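You operate a simulated robot arm through the tools that you are given. There is no shell and no other tool. Be economical: measure what you need, move in short steps, check, and stop when the job is done.

Carry out the task below with a simulated two-armed robot. There is one attempt and no reset: what you move stays moved.

## Task
Press the grey scale button two times. Then put the grey core on the top of the belt away on the upper shelf of the blue rack. Then take the large teal-banded carton and leave it on the flat grey cover. Then take the lid off the green-banded jar and lay it down on the top of the belt. The order counts. Set down upright: grey core, large teal-banded carton.

It is judged by the outcome, as a careful person would: the job done as asked, and still so three seconds after it is handed in. It fails if anything else is knocked over, pushed out of place, dropped, spilled or broken. A push-on lid holds only when it is set on centred and level and pressed home; a screw cap is set on level and turned clockwise until tight.

## Robot
Two 7-joint arms with two-finger parallel grippers on one trunk, on a base that drives. Base frame: it is fixed to the floor where the robot stands at the start and does not move with it; the origin is under the middle of the robot, x ahead of it, y to its left, z up; the surface under the hand at the start is at about z = 850. Lengths are in mm, angles in degrees, forces in N, time in s.
The left shoulder is at the start at [64, 182, 1137], the right one opposite. With the tool pointing down near the work surface each hand reaches from about 280 to 740 mm from the robot's upright axis, wherever it stands, measured 20 degrees to its own side. Places, roughly: flat grey cover (22x24x1 cm) [-3000, -2000, 900]; green-banded jar (6x6x9 cm) [-2200, 400, 500]; grey core (6x6x10 cm) [-2100, 1900, 500]; grey scale button [500, 200, 900]; large teal-banded carton (8x20x13 cm) [-3300, -2200, 900]; upper shelf of the blue rack [500, 5100, 1300]. Payload 3.91 kg a hand.
Tool frame (each hand has its own): the origin (TCP) lies between the finger pads and is the grasp point; the fingertips stand 30 mm ahead of it; z points along the fingers, y is the line along which they close. Largest opening 110 mm; finger width 20, thickness 10; the body of the gripper, 48 by 112 mm, starts 55 mm behind the TCP.
Orientation is told as [roll, pitch, yaw] about the base's x, y, z axes, in that order, counted from this pose: with the fingers straight down and closing along the base's y, the tool's x points along the base's -x, its y along +y and its z along -z.

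## Interface
- The arms move only by the tool servo_tool. It takes "left_targets", "right_targets" or both (then of equal length, played together; a hand with none holds still); each is a list of rows, each a list of 7 numbers: the shift along the base's x, y, z in mm, then the turn, a rotation vector about the base's x, y, z in degrees, then the opening, from 0 (shut) to 1 (fully open). In form: [[dx, dy, dz, wx, wy, wz, gripper], ...]. A call has 1 to 20 rows; each row shifts and turns the commanded pose from where the row before left it. A row lasts 0.2 s, in which the tool goes at most 50 mm and 8.6 degrees; a call with a longer step from one row to the next is refused whole, and so is a gripper value outside its range. Where a pose cannot be reached the arm comes as near as it can. A force on the tool above 40 N (or 10 N above the force at the start of the call, whichever is more), or a blocked arm, ends the call early, and 0.2 s more pass. The fingers move at their own pace (about 72 mm/s each) and stop on an object; they squeeze with about 23 N. The grip force told is the motor's: it shows also when the fingers shut on nothing. Time passes only in rows, and 0.2 s behind the last, so rows that do not move let the fingers close. The reply holds the time, the measured pose of the TCP, the force on the tool along the base axes, the opening and the grip force, in the units named above and with some noise, with the torque about the TCP (base axes, N m) and any sound that the robot's microphone picked up.
- Cameras (640 x 400 px; columns grow to the right, rows downward): "scene" is now at [208.2, 48.8, 1337.1]; the picture's right is [0.45, -0.89, 0.00], its down [-0.41, -0.21, -0.89] and it looks along [0.79, 0.40, -0.46] (base axes); focal length 214 px, centre (320, 200). "left" rides on the left gripper at [73, -17, -103] in its tool frame; the picture's right is [0.23, 0.97, 0.00], its down [-0.76, 0.18, -0.62] and it looks along [-0.61, 0.14, 0.78] (tool axes); focal length 222 px, centre (320, 200). "right" rides on the right gripper at [72, 17, -103] in its tool frame; the picture's right is [-0.23, 0.97, 0.00], its down [-0.76, -0.18, -0.62] and it looks along [-0.61, -0.14, 0.78] (tool axes); focal length 222 px, centre (320, 200). There is no depth. A picture from a camera that has moved, and an enlarged one, comes with that camera's place and axes in the base frame and with its lens. The place of the scene camera against the robot may be out by one fixed shift of up to 18 mm in any direction.
- snapshot(camera): a new picture of that camera. No time passes.
- slide_trunk(by): slides the trunk up (or, below 0, down) by that many mm; the arms and the scene camera ride with it, the base frame stays. It gives what a move gives, with no picture.
- drive_base(legs): drives the robot by 1 to 6 legs, each [ahead, left, turn to the left] in mm, mm and degrees, along the robot's own axes; the way and the turn of a leg run together, so that a leg with both is an arc; at most 1500 mm and 180 degrees a leg. The arms and the cameras ride along, it lands a little off, and it stops where it bumps. It gives what a move gives.
- pan_tilt(pan, tilt): turns the head with the scene camera to pan (to the left, within 80 degrees either way) and tilt (down, from -29 to 69), counted from straight ahead of the robot. It gives what a move gives.
- close_up(camera, box): a new picture of the part [left, top, right, bottom] of that camera's present view, enlarged. No time passes.
- hand_in(): hands the job in; it is judged then, once.

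Work in short steps. Places have to be worked out from the pictures, the camera data and where the tool is seen: move nearer, look again, correct. Check each grasp and each placing, and mend what went wrong. You have 165 turns and 118 pictures in all, those below and enlarged ones among them. Open the grippers and draw the arms clear of the work before you hand the job in, unless the task says otherwise; then end with one line.

The tools are called as name(argument=value, ...) on one line, values as JSON. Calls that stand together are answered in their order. servo_tool: Moves the arms, as the interface text tells. Its arguments: {"type":"object","properties":{"left_targets":{"type":"array","items":{"type":"array","items":{"type":"number"}}},"right_targets":{"type":"array","items":{"type":"array","items":{"type":"number"}}}},"required":[]} The other tools are called the same way: slide_trunk (by) slides the trunk up or down; drive_base (legs) drives the base; pan_tilt (pan, tilt) turns the head that bears the scene camera; snapshot (camera) takes a picture; close_up (camera, box) takes an enlarged picture of a part of a camera's view; hand_in () hands the job in.

At the start:

```text
t: 0.0
left_tool_pos: [346.6, 335.7, 1214.0]
left_tool_rot: [0.0, 0.0, 0.2]
left_force: [0.1, 0.1, 0.6]
left_torque: [-0.01, -0.02, 0.01]
left_gripper_width: 109.9
left_gripper_force: 0.1
right_tool_pos: [431.7, -19.6, 1241.4]
right_tool_rot: [0.0, 0.0, 0.0]
right_force: [0.2, 0.4, -0.3]
right_torque: [0.0, -0.01, -0.01]
right_gripper_width: 110.1
right_gripper_force: 0.0
trunk travel left (down, up): [-400.0, 114.0]
robot x, y, heading: [1.4, -0.2, 0.1]
head pan, tilt: [26.9, 27.5]
```

scene: 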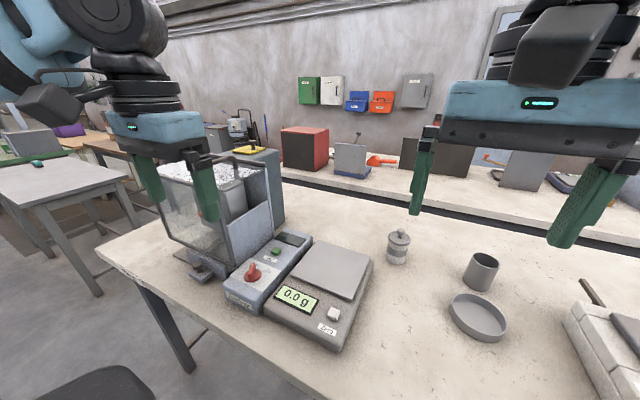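
right: 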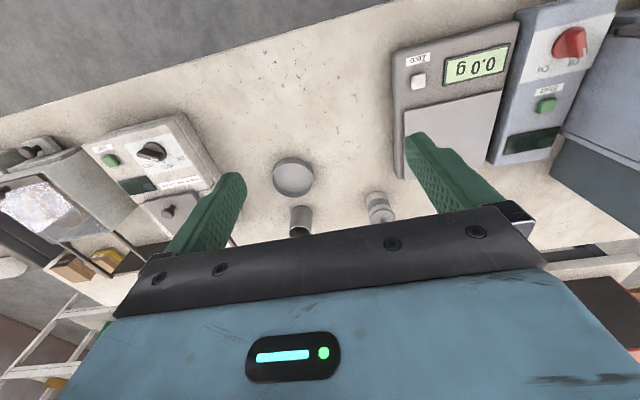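
left: 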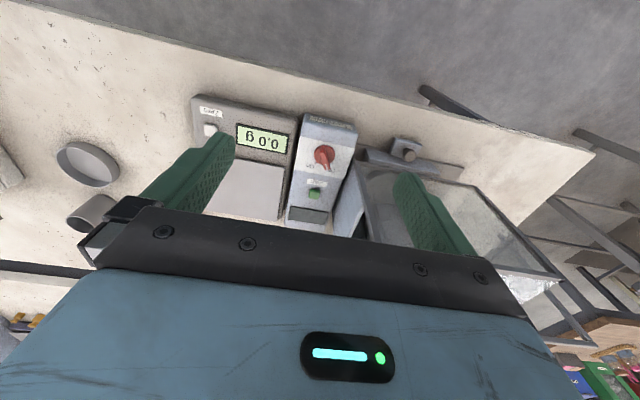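

The white-grey button near the scale display triangulates to about [480, 152, 902] from the three pictures. I'll close the left hand and bring it above the button, then look again.

servo_tool(left_targets=[[33, -46, 0, 0, 0, 0, 0], [33, -46, 0, 0, 0, 0, 0], [33, -46, 0, 0, 0, 0, 0], [34, -46, 0, 0, 0, 0, 0], [0, 0, -50, 0, 0, 0, 0], [0, 0, -50, 0, 0, 0, 0], [0, 0, -50, 0, 0, 0, 0], [0, 0, -50, 0, 0, 0, 0], [0, 0, 0, 0, 0, 0, 0]])

snapshot(camera="left")

snapshot(camera="scene")

```text
refused: row 1 steps farther than a row can; nothing moved
```

```text
114 pictures are left
camera left: at [273.8, 318.6, 1315.5], right [-0.23, 0.97, 0.0], down [0.76, 0.18, 0.62], along [0.61, 0.14, -0.78], focal length 222 px, centre (320, 200)
```

left: 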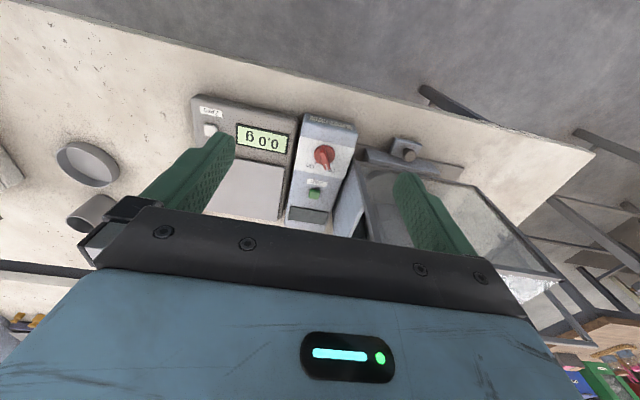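

```text
113 pictures are left
camera scene: at [208.2, 48.8, 1337.1], right [0.45, -0.89, 0.0], down [-0.41, -0.21, -0.89], along [0.79, 0.4, -0.46], focal length 214 px, centre (320, 200)
```

scene: 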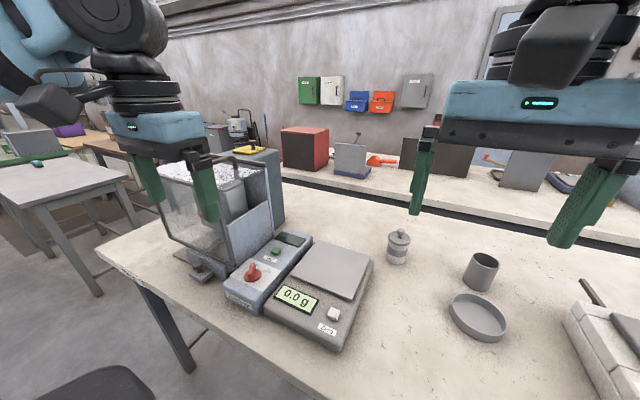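

The rows were too long (vector length over 50). I'll redo the approach with shorter rows.

servo_tool(left_targets=[[26, -37, 0, 0, 0, 0, 0], [26, -37, 0, 0, 0, 0, 0], [27, -37, 0, 0, 0, 0, 0], [27, -37, 0, 0, 0, 0, 0], [27, -36, 0, 0, 0, 0, 0], [0, 0, -48, 0, 0, 0, 0], [0, 0, -48, 0, 0, 0, 0], [0, 0, -48, 0, 0, 0, 0], [0, 0, -48, 0, 0, 0, 0], [0, 0, 0, 0, 0, 0, 0]])

snapshot(camera="left")

```text
t: 2.2
left_tool_pos: [470.5, 169.2, 1017.3]
left_tool_rot: [0.0, 0.0, 0.1]
left_force: [0.2, 0.6, -0.4]
left_torque: [-0.02, 0.02, 0.01]
left_gripper_width: 0.0
left_gripper_force: 22.1
left hand out of reach, approached as far as the arm can: row 5
right_tool_pos: [431.1, -19.5, 1242.1]
right_tool_rot: [0.0, 0.0, -0.1]
right_force: [0.1, -0.2, -0.1]
right_torque: [0.05, 0.01, 0.01]
right_gripper_width: 110.0
right_gripper_force: 0.0
trunk travel left (down, up): [-400.0, 114.0]
robot x, y, heading: [5.1, -0.7, -0.1]
head pan, tilt: [26.9, 27.5]
```

```text
112 pictures are left
camera left: at [397.8, 151.9, 1120.3], right [-0.23, 0.97, 0.0], down [0.76, 0.18, 0.62], along [0.61, 0.14, -0.78], focal length 222 px, centre (320, 200)
```

left: 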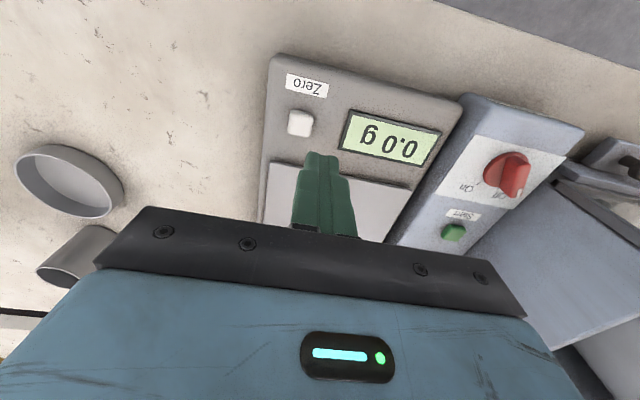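

The button now computes to about [477, 149, 900]; I'll shift the closed tip over it and come down to ~15 mm above.

servo_tool(left_targets=[[6, -20, 0, 0, 0, 0, 0], [0, 0, -40, 0, 0, 0, 0], [0, 0, -25, 0, 0, 0, 0], [0, 0, 0, 0, 0, 0, 0]])

snapshot(camera="left")

```text
t: 3.2
left_tool_pos: [475.9, 151.9, 951.6]
left_tool_rot: [0.0, -0.1, 0.1]
left_force: [-0.8, 1.1, 0.3]
left_torque: [-0.03, 0.0, 0.0]
left_gripper_width: 0.0
left_gripper_force: 22.8
right_tool_pos: [431.8, -20.7, 1242.1]
right_tool_rot: [0.0, 0.1, 0.1]
right_force: [-0.1, 0.1, -0.5]
right_torque: [0.0, 0.02, -0.01]
right_gripper_width: 109.9
right_gripper_force: 0.0
trunk travel left (down, up): [-400.0, 114.0]
robot x, y, heading: [2.1, -2.9, -0.0]
head pan, tilt: [26.9, 27.5]
```

```text
111 pictures are left
camera left: at [403.2, 133.8, 1054.8], right [-0.23, 0.97, 0.0], down [0.76, 0.18, 0.62], along [0.61, 0.14, -0.78], focal length 222 px, centre (320, 200)
```

left: 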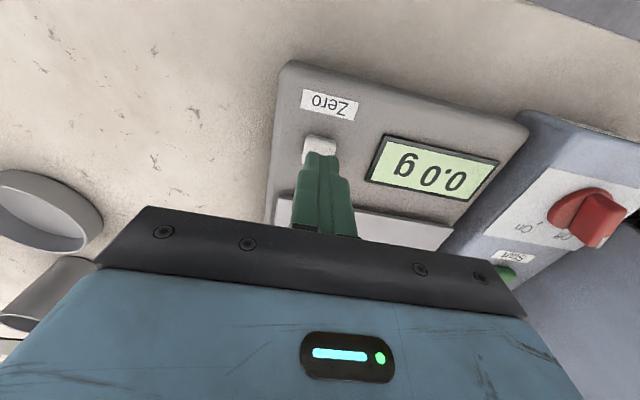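

The tip is right above the button. I'll shift 3 mm in x and go down slowly.

servo_tool(left_targets=[[3, -1, -6, 0, 0, 0, 0], [0, 0, -6, 0, 0, 0, 0], [0, 0, -3, 0, 0, 0, 0], [0, 0, -2, 0, 0, 0, 0], [0, 0, -2, 0, 0, 0, 0], [0, 0, 0, 0, 0, 0, 0]])

close_up(camera="left", box=[240, 60, 500, 240])

```text
t: 4.6
left_tool_pos: [479.1, 149.7, 932.4]
left_tool_rot: [0.1, 0.0, 0.1]
left_force: [-0.3, 0.3, 0.1]
left_torque: [0.01, -0.02, 0.01]
left_gripper_width: 0.0
left_gripper_force: 22.8
right_tool_pos: [431.6, -19.1, 1241.5]
right_tool_rot: [0.0, 0.0, 0.0]
right_force: [0.2, -0.8, -0.5]
right_torque: [-0.01, 0.04, 0.01]
right_gripper_width: 110.1
right_gripper_force: 0.0
trunk travel left (down, up): [-400.0, 114.0]
robot x, y, heading: [-1.1, -2.4, -0.3]
head pan, tilt: [26.9, 27.5]
```

```text
2.22 times, centred on (370, 150) of left
camera zoom: at [406.3, 131.3, 1035.6], right [-0.23, 0.97, 0.0], down [0.76, 0.18, 0.62], along [0.61, 0.14, -0.78], focal length 494 px, centre (209, 311)
```

zoom: 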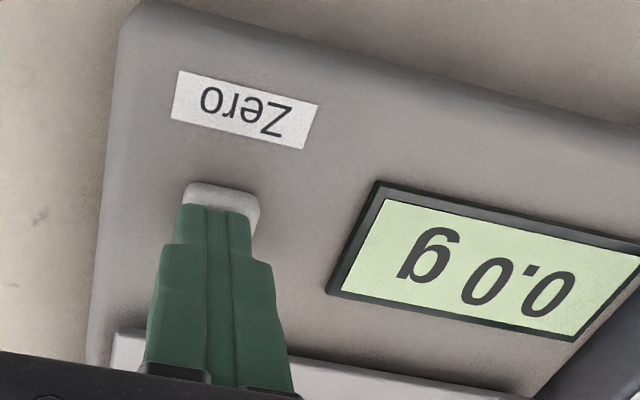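

Not touching yet; I go down by 1 mm steps.

servo_tool(left_targets=[[0, 0, -1, 0, 0, 0, 0], [0, 0, -1, 0, 0, 0, 0], [0, 0, -1, 0, 0, 0, 0], [0, 0, -1, 0, 0, 0, 0], [0, 0, 0, 0, 0, 0, 0]])

```text
t: 5.8
left_tool_pos: [478.6, 149.2, 928.7]
left_tool_rot: [0.0, -0.1, 0.1]
left_force: [1.9, -0.8, 3.4]
left_torque: [-0.04, -0.01, -0.03]
left_gripper_width: 0.1
left_gripper_force: 22.7
right_tool_pos: [430.7, -20.9, 1241.1]
right_tool_rot: [0.0, 0.0, 0.0]
right_force: [0.2, 0.7, 0.2]
right_torque: [0.0, 0.02, 0.02]
right_gripper_width: 110.0
right_gripper_force: 0.0
trunk travel left (down, up): [-400.0, 114.0]
robot x, y, heading: [-2.3, -0.7, -0.1]
head pan, tilt: [26.9, 27.5]
heard: click
```

A click was heard with 3.4 N: first press registered. I release by 8 mm, and press again the same way.

servo_tool(left_targets=[[0, 0, 4, 0, 0, 0, 0], [0, 0, 4, 0, 0, 0, 0], [0, 0, 0, 0, 0, 0, 0], [0, 0, 0, 0, 0, 0, 0]])

servo_tool(left_targets=[[0, 0, -4, 0, 0, 0, 0], [0, 0, -2, 0, 0, 0, 0], [0, 0, -1, 0, 0, 0, 0], [0, 0, -1, 0, 0, 0, 0], [0, 0, 0, 0, 0, 0, 0]])

```text
t: 6.8
left_tool_pos: [478.9, 149.4, 936.4]
left_tool_rot: [0.0, 0.1, 0.1]
left_force: [0.3, 0.6, -0.3]
left_torque: [0.02, 0.01, 0.02]
left_gripper_width: 0.0
left_gripper_force: 23.5
right_tool_pos: [431.1, -19.5, 1241.3]
right_tool_rot: [0.1, 0.0, 0.0]
right_force: [0.1, -0.3, 0.7]
right_torque: [0.01, 0.03, -0.02]
right_gripper_width: 110.2
right_gripper_force: 0.1
trunk travel left (down, up): [-400.0, 114.0]
robot x, y, heading: [-0.8, -1.1, 0.0]
head pan, tilt: [26.9, 27.5]
```

```text
t: 8.0
left_tool_pos: [478.8, 149.5, 928.9]
left_tool_rot: [0.0, -0.2, 0.1]
left_force: [-1.0, 0.0, 3.4]
left_torque: [0.01, 0.07, 0.0]
left_gripper_width: 0.0
left_gripper_force: 23.0
right_tool_pos: [430.8, -20.3, 1242.2]
right_tool_rot: [0.0, 0.0, 0.0]
right_force: [0.2, 0.5, -0.1]
right_torque: [0.0, 0.0, 0.01]
right_gripper_width: 110.1
right_gripper_force: 0.0
trunk travel left (down, up): [-400.0, 114.0]
robot x, y, heading: [-1.7, -2.2, -0.1]
head pan, tilt: [26.9, 27.5]
heard: click
```

Second click heard. Now I raise and tuck the left hand, and draw the right one in a bit, before driving.

servo_tool(left_targets=[[0, 0, 40, 0, 0, 0, 0], [0, 0, 48, 0, 0, 0, 0], [0, 0, 48, 0, 0, 0, 0], [0, 0, 48, 0, 0, 0, 0], [0, 0, 48, 0, 0, 0, 0], [0, 0, 48, 0, 0, 0, 0], [-32, 32, 0, 0, 0, 0, 0], [-32, 32, 0, 0, 0, 0, 0], [-32, 32, 0, 0, 0, 0, 0], [-32, 32, 0, 0, 0, 0, 0], [-20, 20, 0, 0, 0, 0, 0]], right_targets=[[-30, -30, 0, 0, 0, 0, 1], [-30, -30, 0, 0, 0, 0, 1], [-30, -30, 0, 0, 0, 0, 1], [-30, -30, 0, 0, 0, 0, 1], [0, -30, 0, 0, 0, 0, 1], [0, -30, 0, 0, 0, 0, 1], [0, 0, 0, 0, 0, 0, 1], [0, 0, 0, 0, 0, 0, 1], [0, 0, 0, 0, 0, 0, 1], [0, 0, 0, 0, 0, 0, 1], [0, 0, 0, 0, 0, 0, 1]])

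pan_tilt(pan=80, tilt=20)

snapshot(camera="scene")

```text
t: 8.8
left_tool_pos: [479.4, 144.4, 1054.1]
left_tool_rot: [0.2, -0.1, 0.0]
left_force: [-0.7, 0.7, -0.1]
left_torque: [0.06, -0.02, -0.02]
left_gripper_width: 0.3
left_gripper_force: 23.0
right_tool_pos: [356.0, -105.2, 1239.2]
right_tool_rot: [0.2, 0.3, -1.8]
right_force: [14.2, 9.6, -0.2]
right_torque: [-1.02, 1.62, -1.17]
right_gripper_width: 109.9
right_gripper_force: 0.1
trunk travel left (down, up): [-400.0, 114.0]
robot x, y, heading: [-0.4, -1.2, 0.1]
head pan, tilt: [26.9, 27.5]
stopped in row 4 (right hand): the force on the tool passed its limit at 59 N (the readings are from after the stop); the commanded pose is now the measured one
```

```text
t: 10.0
left_tool_pos: [481.0, 143.8, 1053.7]
left_tool_rot: [-0.1, 0.0, 0.1]
left_force: [-0.5, -0.3, -0.3]
left_torque: [0.01, -0.02, -0.02]
left_gripper_width: 0.3
left_gripper_force: 22.7
right_tool_pos: [355.3, -104.1, 1242.4]
right_tool_rot: [0.3, 0.3, -2.0]
right_force: [46.9, 27.5, 8.1]
right_torque: [-3.05, 6.11, -3.57]
right_gripper_width: 109.9
right_gripper_force: 0.0
trunk travel left (down, up): [-400.0, 114.0]
robot x, y, heading: [0.9, 1.1, -0.1]
head pan, tilt: [80.0, 20.0]
```

```text
109 pictures are left
camera scene: at [210.0, 48.9, 1347.8], right [0.44, -0.9, 0.0], down [-0.32, -0.16, -0.93], along [0.84, 0.42, -0.36], focal length 214 px, centre (320, 200)
```

scene: 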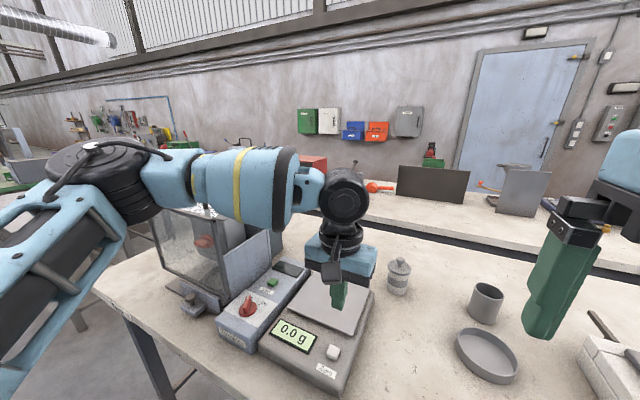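

The right hand moving inward hit something (likely the arm's own elbow/body) and the head pan seems stuck. I move the right hand back out first.

servo_tool(right_targets=[[20, 20, 0, 0, 0, 0, 1], [20, 20, 0, 0, 0, 0, 1], [20, 20, 0, 0, 0, 0, 1], [0, 0, 0, 0, 0, 0, 1]])

snapshot(camera="scene")

snapshot(camera="right")

```text
t: 11.0
left_tool_pos: [479.1, 145.2, 1054.0]
left_tool_rot: [0.1, -0.1, 0.1]
left_force: [0.7, -0.3, 0.7]
left_torque: [-0.02, -0.02, -0.02]
left_gripper_width: 0.0
left_gripper_force: 23.3
right_tool_pos: [413.9, -46.4, 1241.5]
right_tool_rot: [0.2, 0.3, -1.4]
right_force: [0.2, 0.5, -0.2]
right_torque: [-0.02, 0.02, 0.0]
right_gripper_width: 110.3
right_gripper_force: 0.1
trunk travel left (down, up): [-400.0, 114.0]
robot x, y, heading: [2.0, 1.9, -0.2]
head pan, tilt: [80.0, 20.0]
```

```text
108 pictures are left
camera scene: at [142.7, 98.6, 1349.3], right [0.98, -0.17, 0.0], down [-0.06, -0.34, -0.94], along [0.16, 0.93, -0.34], focal length 214 px, centre (320, 200)
```

scene: 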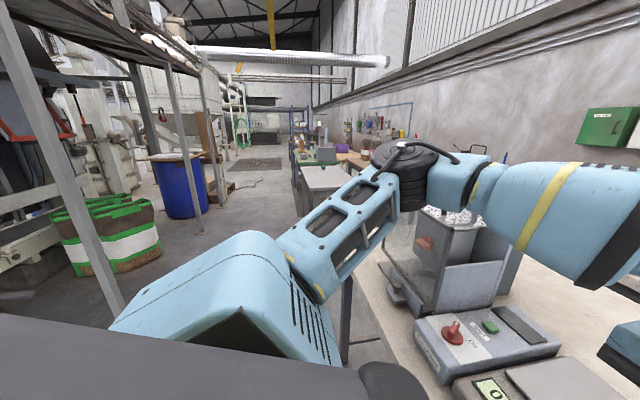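

```text
107 pictures are left
camera right: at [343.2, -26.4, 1345.9], right [0.25, 0.97, 0.0], down [0.76, -0.2, 0.62], along [0.6, -0.15, -0.78], focal length 222 px, centre (320, 200)
```

right: 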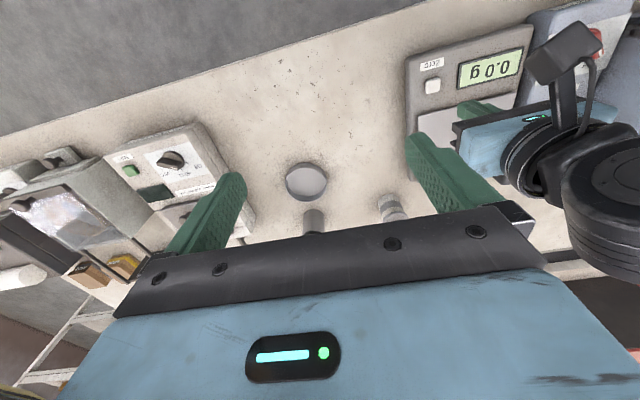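

The jam was the hand camera against the head; it is free now. I bring the left hand up and back to its starting place.

servo_tool(left_targets=[[0, 0, 40, 0, 0, 0, 0], [0, 0, 40, 0, 0, 0, 0], [0, 0, 40, 0, 0, 0, 0], [0, 0, 40, 0, 0, 0, 0], [-26, 38, 0, 0, 0, 0, 0], [-26, 38, 0, 0, 0, 0, 0], [-26, 38, 0, 0, 0, 0, 0], [-26, 38, 0, 0, 0, 0, 0], [-26, 38, 0, 0, 0, 0, 0], [0, 0, 0, 0, 0, 0, 0]])

pan_tilt(pan=80, tilt=25)

snapshot(camera="scene")

```text
t: 13.2
left_tool_pos: [341.5, 354.4, 1198.9]
left_tool_rot: [0.2, 0.0, 0.0]
left_force: [-0.2, -0.6, -0.1]
left_torque: [0.01, 0.02, 0.03]
left_gripper_width: 0.2
left_gripper_force: 23.5
left hand out of reach, approached as far as the arm can: row 3
right_tool_pos: [416.6, -46.3, 1240.0]
right_tool_rot: [0.2, 0.3, -1.5]
right_force: [0.2, 0.3, -0.3]
right_torque: [0.02, 0.0, -0.01]
right_gripper_width: 109.9
right_gripper_force: 0.1
trunk travel left (down, up): [-400.0, 114.0]
robot x, y, heading: [-3.2, -0.0, 0.2]
head pan, tilt: [80.0, 20.0]
```

```text
t: 13.9
left_tool_pos: [341.5, 355.6, 1200.7]
left_tool_rot: [-0.1, 0.1, 0.1]
left_force: [-0.5, -0.7, 0.1]
left_torque: [0.01, -0.01, 0.0]
left_gripper_width: 0.0
left_gripper_force: 22.8
right_tool_pos: [415.6, -45.2, 1240.0]
right_tool_rot: [0.1, 0.2, -1.4]
right_force: [0.4, 0.2, 0.5]
right_torque: [-0.01, 0.02, -0.01]
right_gripper_width: 110.2
right_gripper_force: 0.1
trunk travel left (down, up): [-400.0, 114.0]
robot x, y, heading: [-0.1, 0.8, -0.1]
head pan, tilt: [80.0, 25.0]
```

```text
106 pictures are left
camera scene: at [142.6, 98.3, 1341.2], right [0.98, -0.17, 0.0], down [-0.07, -0.42, -0.91], along [0.16, 0.89, -0.42], focal length 214 px, centre (320, 200)
```

scene: 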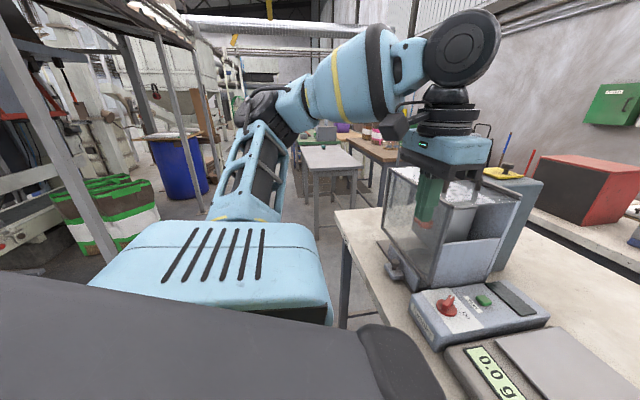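

I back off the bench and turn left by 90°, then look toward the belt area.

drive_base(legs=[[-350, 0, 0], [0, 0, 90]])

pan_tilt(pan=40, tilt=20)

snapshot(camera="scene")

```text
t: 19.9
left_tool_pos: [-694.7, 346.1, 1200.9]
left_tool_rot: [0.0, 0.0, 89.4]
left_force: [0.2, -0.3, 0.5]
left_torque: [-0.02, 0.0, 0.04]
left_gripper_width: 0.0
left_gripper_force: 23.0
right_tool_pos: [-294.4, 415.6, 1239.9]
right_tool_rot: [0.1, 0.3, 87.9]
right_force: [-0.1, 0.6, -0.5]
right_torque: [0.01, -0.02, 0.01]
right_gripper_width: 109.8
right_gripper_force: 0.1
trunk travel left (down, up): [-400.0, 114.0]
robot x, y, heading: [-343.6, -0.0, 89.4]
head pan, tilt: [80.0, 25.0]
```

```text
t: 21.0
left_tool_pos: [-695.1, 346.4, 1200.2]
left_tool_rot: [0.0, 0.0, 89.4]
left_force: [-0.6, 0.4, -0.2]
left_torque: [0.03, -0.04, 0.0]
left_gripper_width: 0.3
left_gripper_force: 23.1
right_tool_pos: [-295.1, 415.8, 1240.8]
right_tool_rot: [0.1, 0.2, 87.9]
right_force: [1.2, -0.5, 0.1]
right_torque: [0.01, 0.02, 0.0]
right_gripper_width: 110.1
right_gripper_force: 0.1
trunk travel left (down, up): [-400.0, 114.0]
robot x, y, heading: [-345.5, 0.9, 89.3]
head pan, tilt: [40.0, 20.0]
```

```text
105 pictures are left
camera scene: at [-389.6, 194.3, 1349.2], right [0.77, 0.63, 0.0], down [0.22, -0.26, -0.94], along [-0.6, 0.73, -0.34], focal length 214 px, centre (320, 200)
```

scene: 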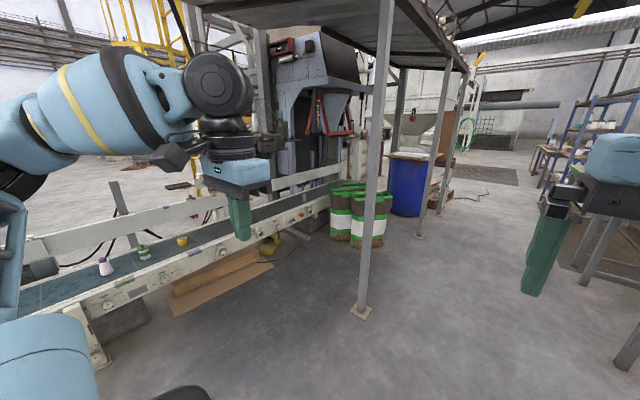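

The belt runs along y at about x = -2100, with the green-banded jar near [-2180, 430] and a post at about [-955, 1370]. I turn to face the belt and drive to x ≈ -1400, then look along it.

drive_base(legs=[[0, 0, 90.6], [1080, 0, 0]])

pan_tilt(pan=-45, tilt=25)

snapshot(camera="scene")

```text
t: 30.4
left_tool_pos: [-1760.1, -363.1, 1199.7]
left_tool_rot: [0.0, 0.1, -179.4]
left_force: [0.7, 0.6, -0.4]
left_torque: [-0.04, -0.02, 0.02]
left_gripper_width: 0.1
left_gripper_force: 23.1
right_tool_pos: [-1837.0, 35.7, 1239.5]
right_tool_rot: [0.1, 0.3, 179.1]
right_force: [0.2, -0.5, -0.6]
right_torque: [0.0, -0.01, -0.01]
right_gripper_width: 109.9
right_gripper_force: 0.0
trunk travel left (down, up): [-400.0, 114.0]
robot x, y, heading: [-1420.9, -4.8, -179.4]
head pan, tilt: [40.0, 20.0]
```

```text
t: 32.0
left_tool_pos: [-1760.5, -362.5, 1200.3]
left_tool_rot: [0.0, -0.1, -179.4]
left_force: [0.2, 0.0, 0.1]
left_torque: [0.0, -0.02, 0.05]
left_gripper_width: 0.1
left_gripper_force: 22.7
right_tool_pos: [-1837.1, 35.2, 1241.4]
right_tool_rot: [0.1, 0.1, 179.1]
right_force: [0.0, 0.1, -1.0]
right_torque: [0.0, -0.03, -0.01]
right_gripper_width: 110.0
right_gripper_force: 0.0
trunk travel left (down, up): [-400.0, 114.0]
robot x, y, heading: [-1421.7, -4.7, -179.6]
head pan, tilt: [-45.0, 25.0]
```

```text
104 pictures are left
camera scene: at [-1589.1, 65.5, 1341.2], right [0.7, 0.71, 0.0], down [0.3, -0.3, -0.91], along [-0.65, 0.64, -0.42], focal length 214 px, centre (320, 200)
```

scene: 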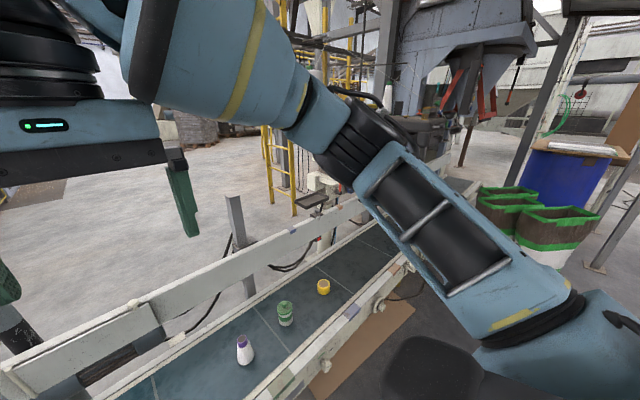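

The floor along the belt is clear. I strafe right along it in two legs to y ≈ 1500 and look.

drive_base(legs=[[0, -750, 0], [0, -750, 0]])

pan_tilt(pan=-15, tilt=40)

snapshot(camera="scene")

```text
t: 45.6
left_tool_pos: [-1764.4, 1136.3, 1200.8]
left_tool_rot: [0.1, 0.0, -178.8]
left_force: [-0.2, -0.4, 0.3]
left_torque: [-0.01, 0.02, -0.01]
left_gripper_width: 0.0
left_gripper_force: 22.6
right_tool_pos: [-1845.5, 1533.6, 1240.3]
right_tool_rot: [0.2, 0.2, 179.6]
right_force: [-0.1, 0.2, -0.6]
right_torque: [0.0, -0.01, 0.01]
right_gripper_width: 110.2
right_gripper_force: 0.0
trunk travel left (down, up): [-400.0, 114.0]
robot x, y, heading: [-1426.4, 1497.5, -178.9]
head pan, tilt: [-45.0, 25.0]
```

```text
t: 46.5
left_tool_pos: [-1765.0, 1136.8, 1200.3]
left_tool_rot: [0.0, 0.0, -178.9]
left_force: [0.2, -0.4, 0.2]
left_torque: [-0.01, -0.02, 0.03]
left_gripper_width: 0.0
left_gripper_force: 23.5
right_tool_pos: [-1845.9, 1534.2, 1240.5]
right_tool_rot: [0.1, 0.2, 179.7]
right_force: [0.0, 0.8, -0.4]
right_torque: [-0.01, -0.01, 0.01]
right_gripper_width: 110.0
right_gripper_force: 0.0
trunk travel left (down, up): [-400.0, 114.0]
robot x, y, heading: [-1428.9, 1496.6, -179.0]
head pan, tilt: [-15.0, 40.0]
```

```text
103 pictures are left
camera scene: at [-1613.5, 1522.7, 1317.9], right [0.24, 0.97, 0.0], down [0.62, -0.16, -0.77], along [-0.74, 0.19, -0.64], focal length 214 px, centre (320, 200)
```

scene: 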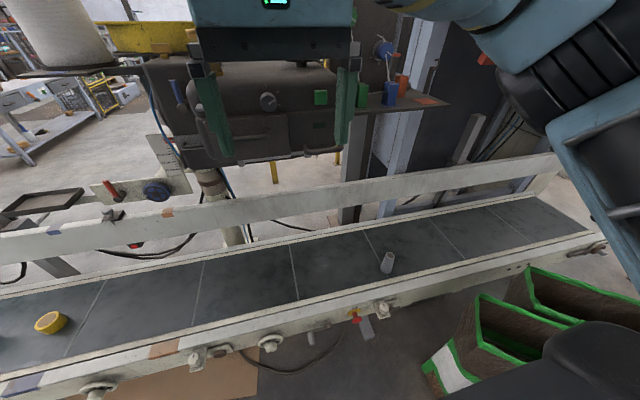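

The core is at about [-2070, 1950]; bags of material lie close on my right. I look at them to be sure of the room.

pan_tilt(pan=-50, tilt=50)

snapshot(camera="scene")

```text
t: 47.6
left_tool_pos: [-1764.2, 1136.7, 1201.1]
left_tool_rot: [-0.1, -0.1, -178.9]
left_force: [-0.3, 0.4, -0.9]
left_torque: [-0.01, -0.01, 0.0]
left_gripper_width: 0.0
left_gripper_force: 23.4
right_tool_pos: [-1845.9, 1532.6, 1240.8]
right_tool_rot: [0.1, 0.1, 179.6]
right_force: [0.5, 0.5, 1.2]
right_torque: [0.01, 0.02, -0.01]
right_gripper_width: 109.9
right_gripper_force: 0.0
trunk travel left (down, up): [-400.0, 114.0]
robot x, y, heading: [-1426.7, 1494.7, -179.0]
head pan, tilt: [-50.0, 50.0]
```

```text
102 pictures are left
camera scene: at [-1581.7, 1560.1, 1303.7], right [0.75, 0.66, 0.0], down [0.5, -0.58, -0.64], along [-0.42, 0.48, -0.77], focal length 214 px, centre (320, 200)
```

scene: 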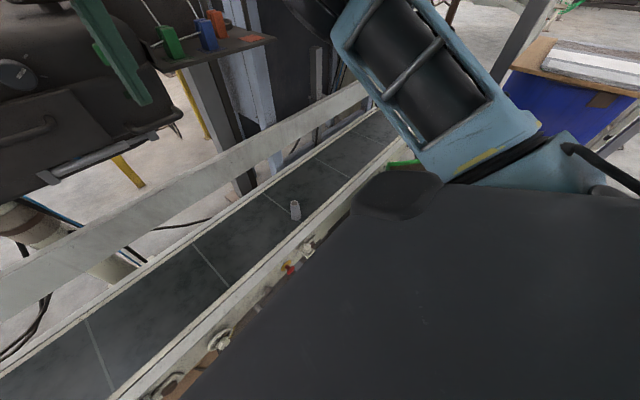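

The robot's own body hides the bags, whose near side I estimate at y ≈ 2090. I'll stay at y ≈ 1640 and turn 12° right so that the right hand reaches the core.

drive_base(legs=[[150, -140, 0], [0, 0, -13]])

pan_tilt(pan=-10, tilt=45)

snapshot(camera="scene")

snapshot(camera="right")

```text
t: 50.2
left_tool_pos: [-1992.0, 1355.4, 1200.9]
left_tool_rot: [0.0, 0.0, 168.2]
left_force: [-0.3, -0.4, 0.3]
left_torque: [-0.02, 0.0, -0.03]
left_gripper_width: 0.0
left_gripper_force: 22.7
right_tool_pos: [-1982.6, 1760.9, 1240.3]
right_tool_rot: [0.1, 0.2, 166.8]
right_force: [0.2, 0.0, -0.2]
right_torque: [-0.01, 0.03, 0.02]
right_gripper_width: 110.1
right_gripper_force: 0.0
trunk travel left (down, up): [-400.0, 114.0]
robot x, y, heading: [-1588.8, 1631.9, 168.5]
head pan, tilt: [-50.0, 50.0]
```

```text
t: 51.3
left_tool_pos: [-1992.6, 1355.5, 1201.3]
left_tool_rot: [0.0, -0.1, 168.2]
left_force: [0.8, 0.6, -0.3]
left_torque: [0.01, -0.02, 0.0]
left_gripper_width: 0.0
left_gripper_force: 23.3
right_tool_pos: [-1982.7, 1761.5, 1240.5]
right_tool_rot: [0.2, 0.2, 166.8]
right_force: [0.1, -0.4, 0.6]
right_torque: [0.01, 0.01, -0.01]
right_gripper_width: 110.1
right_gripper_force: 0.1
trunk travel left (down, up): [-400.0, 114.0]
robot x, y, heading: [-1585.7, 1631.6, 168.1]
head pan, tilt: [-10.0, 45.0]
```

```text
101 pictures are left
camera scene: at [-1760.4, 1693.3, 1310.6], right [0.37, 0.93, 0.0], down [0.66, -0.26, -0.71], along [-0.66, 0.26, -0.71], focal length 214 px, centre (320, 200)
```

scene: 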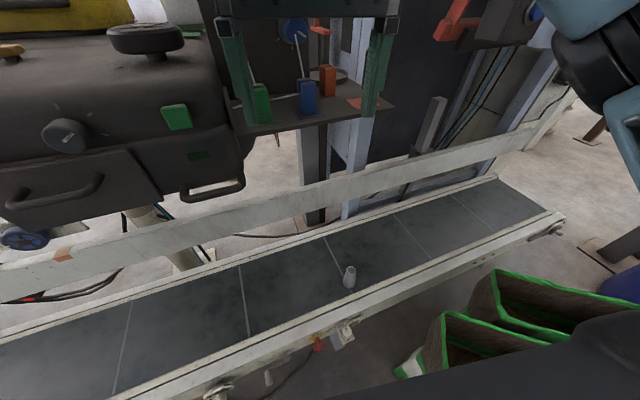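

```text
100 pictures are left
camera right: at [-1916.9, 1728.7, 1345.5], right [-0.44, -0.9, 0.0], down [-0.7, 0.35, 0.62], along [-0.56, 0.27, -0.78], focal length 222 px, centre (320, 200)
```

right: 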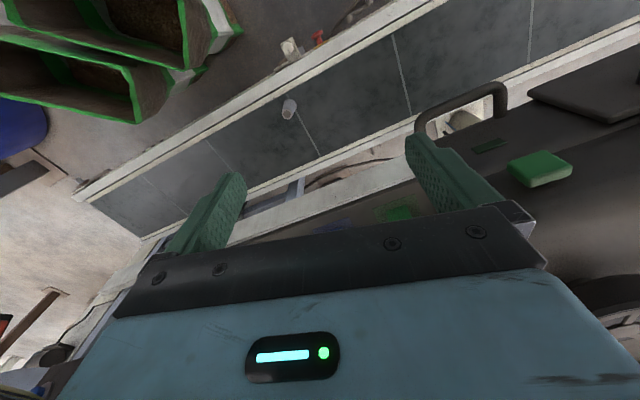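

The two views show that a dark machine and a small shelf with clips overhang the belt at x ≈ -2060, z ≈ 1165, close to my hands. I back off 150 mm first, then lower the trunk fully so the arm can work underneath.

drive_base(legs=[[-150, 0, 0]])

slide_trunk(by=-390)

snapshot(camera="scene")

snapshot(camera="right")

```text
t: 52.7
left_tool_pos: [-1849.5, 1324.3, 1200.9]
left_tool_rot: [0.0, 0.0, 168.4]
left_force: [0.5, -0.1, -0.8]
left_torque: [-0.01, 0.02, -0.05]
left_gripper_width: 0.2
left_gripper_force: 22.9
right_tool_pos: [-1841.4, 1730.6, 1240.7]
right_tool_rot: [0.1, 0.3, 166.8]
right_force: [-0.4, -0.6, -0.1]
right_torque: [0.02, 0.0, -0.01]
right_gripper_width: 109.7
right_gripper_force: 0.1
trunk travel left (down, up): [-400.0, 114.0]
robot x, y, heading: [-1443.3, 1604.6, 168.0]
head pan, tilt: [-10.0, 45.0]
```

```text
t: 55.2
left_tool_pos: [-1854.1, 1325.8, 913.5]
left_tool_rot: [-0.1, 0.7, 168.4]
left_force: [0.6, 0.1, 0.0]
left_torque: [0.01, 0.03, -0.01]
left_gripper_width: 0.0
left_gripper_force: 22.9
right_tool_pos: [-1859.7, 1740.0, 950.3]
right_tool_rot: [0.8, 2.6, 163.9]
right_force: [-3.9, 1.6, -2.6]
right_torque: [-0.11, -0.27, 0.04]
right_gripper_width: 109.9
right_gripper_force: 0.1
trunk travel left (down, up): [-117.0, 397.0]
robot x, y, heading: [-1443.7, 1599.8, 168.4]
head pan, tilt: [-10.0, 45.0]
stopped: the force on the tool passed its limit at 62 N (the readings are from after the stop); the commanded pose is now the measured one
```

```text
99 pictures are left
camera scene: at [-1714.4, 1685.8, 1005.5], right [0.4, 0.92, 0.0], down [0.62, -0.27, -0.74], along [-0.68, 0.29, -0.68], focal length 214 px, centre (320, 200)
```

scene: 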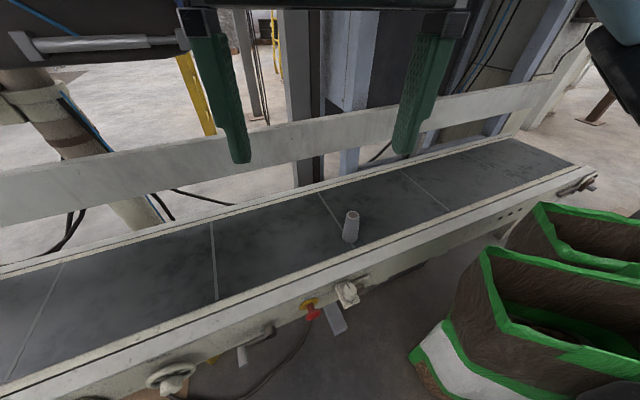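

```text
98 pictures are left
camera right: at [-1798.4, 1706.7, 1058.2], right [-0.49, -0.87, 0.0], down [-0.71, 0.4, 0.59], along [-0.51, 0.28, -0.81], focal length 222 px, centre (320, 200)
```

right: 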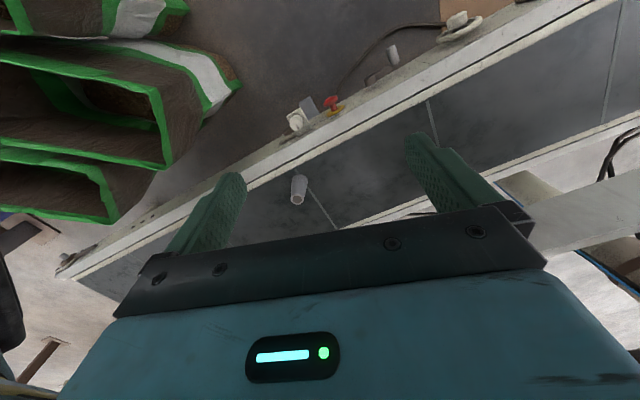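

The stop was probably the hand camera touching the head. Let me look closer at the core and what it really is.

close_up(camera="scene", box=[290, 190, 410, 265])

close_up(camera="right", box=[240, 150, 360, 225])

```text
5.33 times, centred on (350, 228) of scene
camera zoom: at [-1714.4, 1685.8, 1005.5], right [0.4, 0.92, 0.0], down [0.62, -0.27, -0.74], along [-0.68, 0.29, -0.68], focal length 1144 px, centre (160, 53)
```

zoom: 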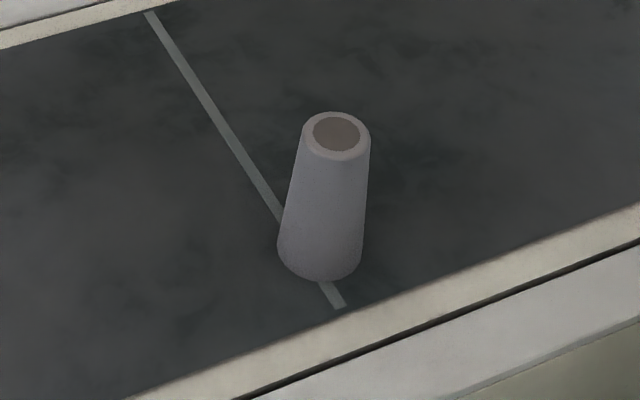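

```text
5.33 times, centred on (300, 188) of right
camera zoom: at [-1798.4, 1706.7, 1058.2], right [-0.49, -0.87, 0.0], down [-0.71, 0.4, 0.59], along [-0.51, 0.28, -0.81], focal length 1185 px, centre (427, 267)
```

zoom: 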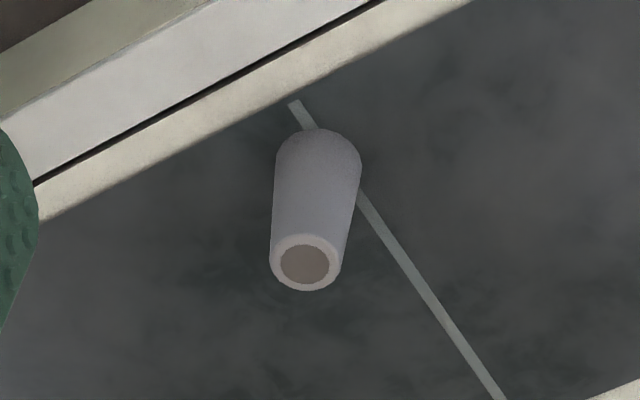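

The core is a tapered tube, base about [-2124, 1975, 370], top z ≈ 480. I move the right hand forward away from the head, turn the head a little away, and lower the trunk the rest.

servo_tool(right_targets=[[-39, 8, 0, 0, 0, 0, 1], [-39, 8, -20, 0, 0, 0, 1], [0, 0, -40, 0, 0, 0, 1], [0, 0, -40, 0, 0, 0, 1], [0, 0, 0, 0, 0, 0, 1]])

slide_trunk(by=-115)

snapshot(camera="scene")

```text
t: 56.4
left_tool_pos: [-1853.1, 1326.0, 914.8]
left_tool_rot: [0.0, 0.6, 168.3]
left_force: [1.1, 1.1, -0.5]
left_torque: [0.01, 0.03, -0.01]
left_gripper_width: 0.0
left_gripper_force: 23.6
right_tool_pos: [-1933.2, 1752.9, 853.3]
right_tool_rot: [0.8, 2.4, 164.3]
right_force: [0.2, -0.2, -0.3]
right_torque: [0.03, -0.04, 0.0]
right_gripper_width: 110.4
right_gripper_force: 0.1
trunk travel left (down, up): [-117.0, 397.0]
robot x, y, heading: [-1446.3, 1599.4, 168.1]
head pan, tilt: [-10.0, 45.0]
```

```text
t: 57.8
left_tool_pos: [-1853.5, 1324.5, 799.3]
left_tool_rot: [0.1, 0.7, 168.3]
left_force: [-0.5, -0.2, -0.4]
left_torque: [-0.01, -0.01, 0.03]
left_gripper_width: 0.1
left_gripper_force: 23.2
right_tool_pos: [-1933.3, 1756.0, 738.4]
right_tool_rot: [0.8, 2.3, 164.2]
right_force: [0.0, -0.8, 0.0]
right_torque: [-0.01, 0.0, 0.02]
right_gripper_width: 110.0
right_gripper_force: 0.2
trunk travel left (down, up): [-2.0, 512.0]
robot x, y, heading: [-1442.2, 1600.8, 168.4]
head pan, tilt: [-10.0, 45.0]
```

```text
95 pictures are left
camera scene: at [-1746.3, 1689.8, 891.8], right [0.37, 0.93, 0.0], down [0.66, -0.26, -0.71], along [-0.66, 0.26, -0.71], focal length 214 px, centre (320, 200)
```

scene: 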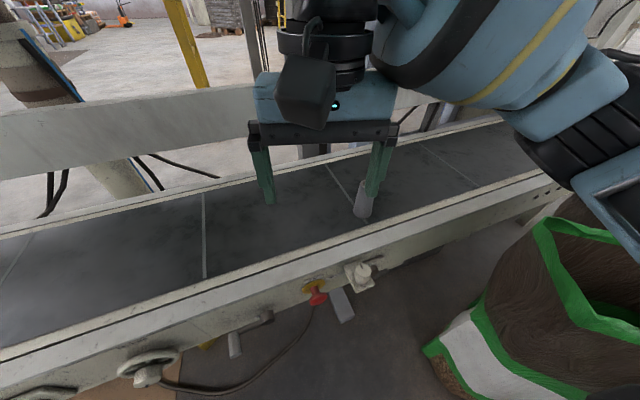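

The bag's top corner is at about [-1820, 2124, 604], below the elbow. I lower the hand a little and drive forward 150 mm so that the core comes in reach, then check.

servo_tool(right_targets=[[0, 0, -30, 0, 0, 0, 1], [0, 0, -30, 0, 0, 0, 1], [0, 0, 0, 0, 0, 0, 1]])

drive_base(legs=[[150, 20, 0]])

snapshot(camera="scene")

snapshot(camera="right")

```text
t: 58.6
left_tool_pos: [-1853.0, 1326.1, 800.5]
left_tool_rot: [0.0, 0.5, 168.3]
left_force: [-0.4, -0.2, 0.3]
left_torque: [0.02, 0.0, -0.01]
left_gripper_width: 0.3
left_gripper_force: 23.4
right_tool_pos: [-1935.9, 1755.3, 677.3]
right_tool_rot: [0.9, 2.2, 164.3]
right_force: [-0.4, 0.7, 0.0]
right_torque: [0.01, 0.0, 0.01]
right_gripper_width: 110.0
right_gripper_force: 0.1
trunk travel left (down, up): [-2.0, 512.0]
robot x, y, heading: [-1442.3, 1603.2, 168.4]
head pan, tilt: [-10.0, 45.0]
```

```text
t: 60.0
left_tool_pos: [-2005.6, 1338.2, 799.5]
left_tool_rot: [0.0, 0.6, 168.3]
left_force: [-1.0, -0.4, 0.5]
left_torque: [-0.01, -0.01, -0.01]
left_gripper_width: 0.0
left_gripper_force: 22.4
right_tool_pos: [-2085.1, 1766.4, 678.9]
right_tool_rot: [0.8, 2.3, 164.2]
right_force: [-1.0, 0.4, 0.8]
right_torque: [-0.04, 0.01, 0.0]
right_gripper_width: 109.8
right_gripper_force: 0.0
trunk travel left (down, up): [-2.0, 512.0]
robot x, y, heading: [-1593.6, 1610.9, 168.3]
head pan, tilt: [-10.0, 45.0]
```

```text
94 pictures are left
camera scene: at [-1897.4, 1701.6, 891.7], right [0.37, 0.93, 0.0], down [0.66, -0.26, -0.71], along [-0.66, 0.26, -0.71], focal length 214 px, centre (320, 200)
```

scene: 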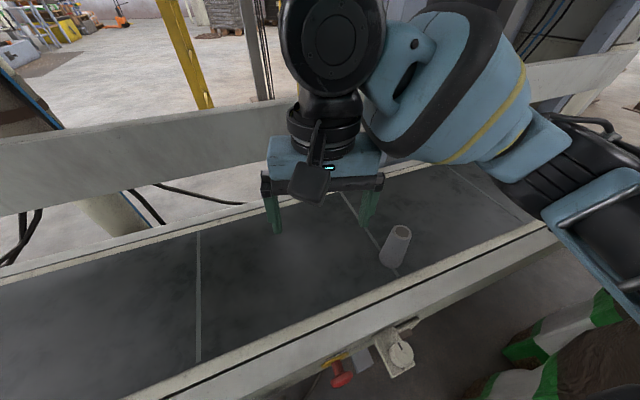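

```text
93 pictures are left
camera right: at [-2025.0, 1734.3, 785.2], right [-0.48, -0.88, 0.0], down [-0.71, 0.39, 0.59], along [-0.52, 0.28, -0.81], focal length 222 px, centre (320, 200)
```

right: 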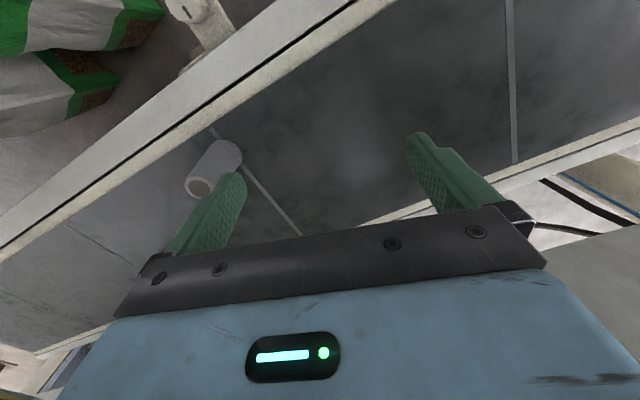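

Core top triangulates to about [-2100, 1980, 497]. I level the hand, move over it at z ≈ 600 and look from the hand camera.

servo_tool(right_targets=[[-3, 40, -10, 1.4, 2.0, 0, 1], [-3, 40, -10, 0, 0, 0, 1], [-3, 40, -10, 0, 0, 0, 1], [-3, 40, -15, 0, 0, 0, 1], [-3, 40, -15, 0, 0, 0, 1], [0, 10, -10, 0, 0, 0, 1], [0, 0, 0, 0, 0, 0, 1]])

snapshot(camera="scene")

snapshot(camera="right")

```text
t: 61.6
left_tool_pos: [-2004.8, 1338.4, 799.7]
left_tool_rot: [0.0, 0.6, 168.4]
left_force: [0.0, -0.2, 0.5]
left_torque: [0.02, 0.04, 0.01]
left_gripper_width: 0.0
left_gripper_force: 22.9
right_tool_pos: [-2102.5, 1979.0, 608.4]
right_tool_rot: [0.1, -0.1, 164.2]
right_force: [-0.8, -0.2, -0.3]
right_torque: [0.01, 0.0, -0.04]
right_gripper_width: 110.0
right_gripper_force: 0.0
trunk travel left (down, up): [-2.0, 512.0]
robot x, y, heading: [-1595.1, 1613.2, 168.3]
head pan, tilt: [-10.0, 45.0]
```

```text
92 pictures are left
camera scene: at [-1897.2, 1701.5, 891.8], right [0.37, 0.93, 0.0], down [0.66, -0.26, -0.71], along [-0.66, 0.26, -0.71], focal length 214 px, centre (320, 200)
```

scene: 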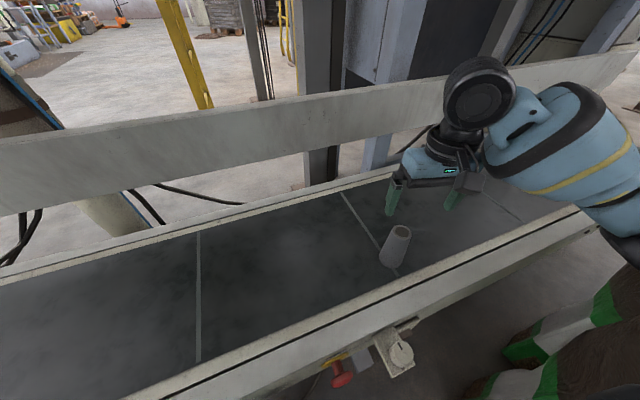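

```text
91 pictures are left
camera right: at [-2036.0, 1943.5, 712.6], right [-0.48, -0.88, 0.0], down [-0.68, 0.38, 0.62], along [-0.55, 0.3, -0.78], focal length 222 px, centre (320, 200)
```

right: 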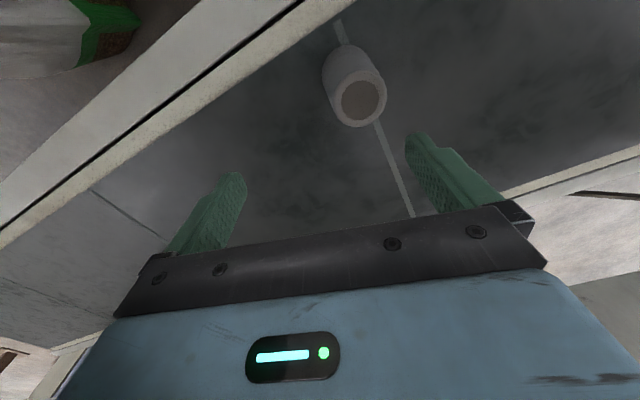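

Intersecting the two hand-camera rays puts the core top at about [-2087, 1938, 549], so the belt is at z ≈ 450. I shift over it and look again.

servo_tool(right_targets=[[8, -20, 0, 0, 0, 0, 1], [8, -21, 0, 0, 0, 0, 1], [0, 0, 0, 0, 0, 0, 1]])

snapshot(camera="right")

snapshot(camera="scene")

```text
t: 62.4
left_tool_pos: [-2005.2, 1337.1, 800.2]
left_tool_rot: [0.0, 0.6, 168.3]
left_force: [0.2, 0.3, -0.2]
left_torque: [0.0, 0.02, 0.01]
left_gripper_width: 0.1
left_gripper_force: 23.0
right_tool_pos: [-2084.0, 1936.7, 606.5]
right_tool_rot: [0.1, 0.1, 164.2]
right_force: [0.3, -0.8, -0.3]
right_torque: [0.0, 0.02, 0.03]
right_gripper_width: 110.0
right_gripper_force: 0.0
trunk travel left (down, up): [-2.0, 512.0]
robot x, y, heading: [-1595.0, 1607.8, 168.2]
head pan, tilt: [-10.0, 45.0]
```

```text
90 pictures are left
camera right: at [-2019.0, 1900.7, 710.3], right [-0.48, -0.88, 0.0], down [-0.68, 0.38, 0.62], along [-0.55, 0.3, -0.78], focal length 222 px, centre (320, 200)
```

right: 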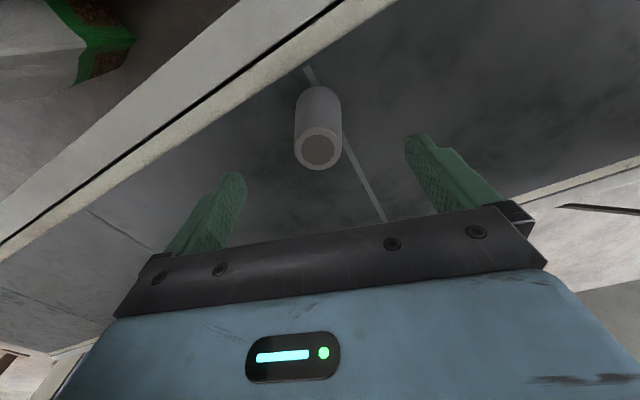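

```text
89 pictures are left
camera scene: at [-1897.2, 1701.6, 891.8], right [0.37, 0.93, 0.0], down [0.66, -0.26, -0.71], along [-0.66, 0.26, -0.71], focal length 214 px, centre (320, 200)
```

scene: 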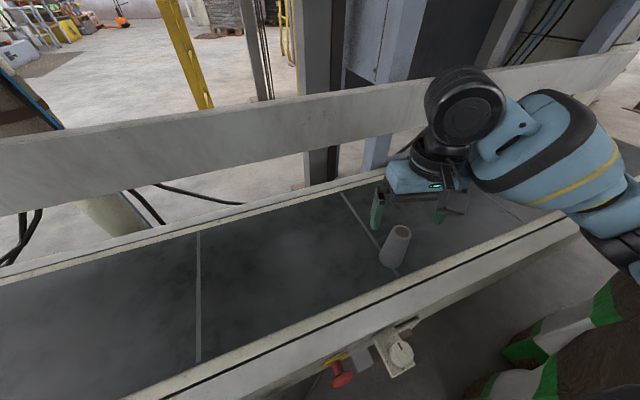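

The core top is confirmed at [-2085.6, 1938.4, 554]; the hand is within 2 mm. I descend to z ≈ 500 and close.

servo_tool(right_targets=[[-1, 1, -30, 0, 0, 0, 1], [0, 0, -30, 0, 0, 0, 1], [0, 0, -25, 0, 0, 0, 1], [0, 0, -20, 0, 0, 0, 1], [0, 0, 0, 0, 0, 0, 1]])

snapshot(camera="right")

```text
t: 63.6
left_tool_pos: [-2005.3, 1336.2, 798.3]
left_tool_rot: [-0.1, 0.6, 168.2]
left_force: [0.1, -1.1, -0.8]
left_torque: [0.09, 0.02, 0.0]
left_gripper_width: 0.2
left_gripper_force: 22.3
right_tool_pos: [-2084.0, 1935.5, 502.0]
right_tool_rot: [-0.2, 0.0, 164.1]
right_force: [-1.1, -0.6, 1.0]
right_torque: [0.13, -0.04, 0.04]
right_gripper_width: 110.3
right_gripper_force: 0.0
trunk travel left (down, up): [-2.0, 512.0]
robot x, y, heading: [-1595.2, 1612.6, 168.3]
head pan, tilt: [-10.0, 45.0]
```

```text
88 pictures are left
camera right: at [-2018.4, 1901.4, 606.3], right [-0.48, -0.88, 0.0], down [-0.68, 0.38, 0.62], along [-0.55, 0.3, -0.78], focal length 222 px, centre (320, 200)
```

right: 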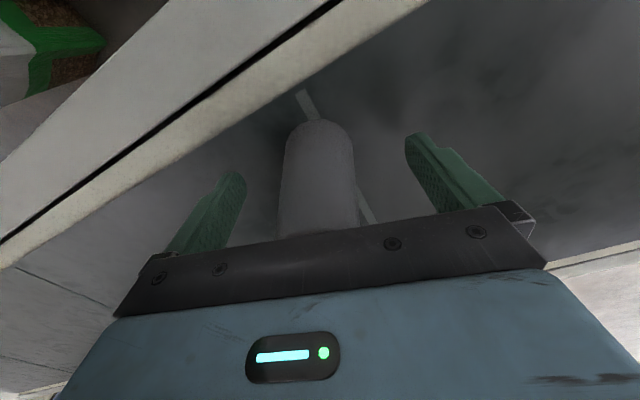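

The core stands centred between the fingers. I close on it.

servo_tool(right_targets=[[0, 0, 0, 0, 0, 0, 0.4], [0, 0, 0, 0, 0, 0, 0.2], [0, 0, 0, 0, 0, 0, 0], [0, 0, 0, 0, 0, 0, 0], [0, 0, 0, 0, 0, 0, 0]])

```text
t: 64.8
left_tool_pos: [-2004.4, 1337.3, 799.1]
left_tool_rot: [-0.1, 0.6, 168.3]
left_force: [-0.6, 0.2, -0.6]
left_torque: [0.04, -0.01, -0.01]
left_gripper_width: 0.0
left_gripper_force: 22.7
right_tool_pos: [-2083.1, 1937.9, 501.9]
right_tool_rot: [0.0, 0.0, 164.2]
right_force: [-0.5, 0.2, -0.4]
right_torque: [-0.01, 0.02, -0.02]
right_gripper_width: 47.1
right_gripper_force: 22.8
trunk travel left (down, up): [-2.0, 512.0]
robot x, y, heading: [-1595.8, 1616.9, 168.1]
head pan, tilt: [-10.0, 45.0]
```

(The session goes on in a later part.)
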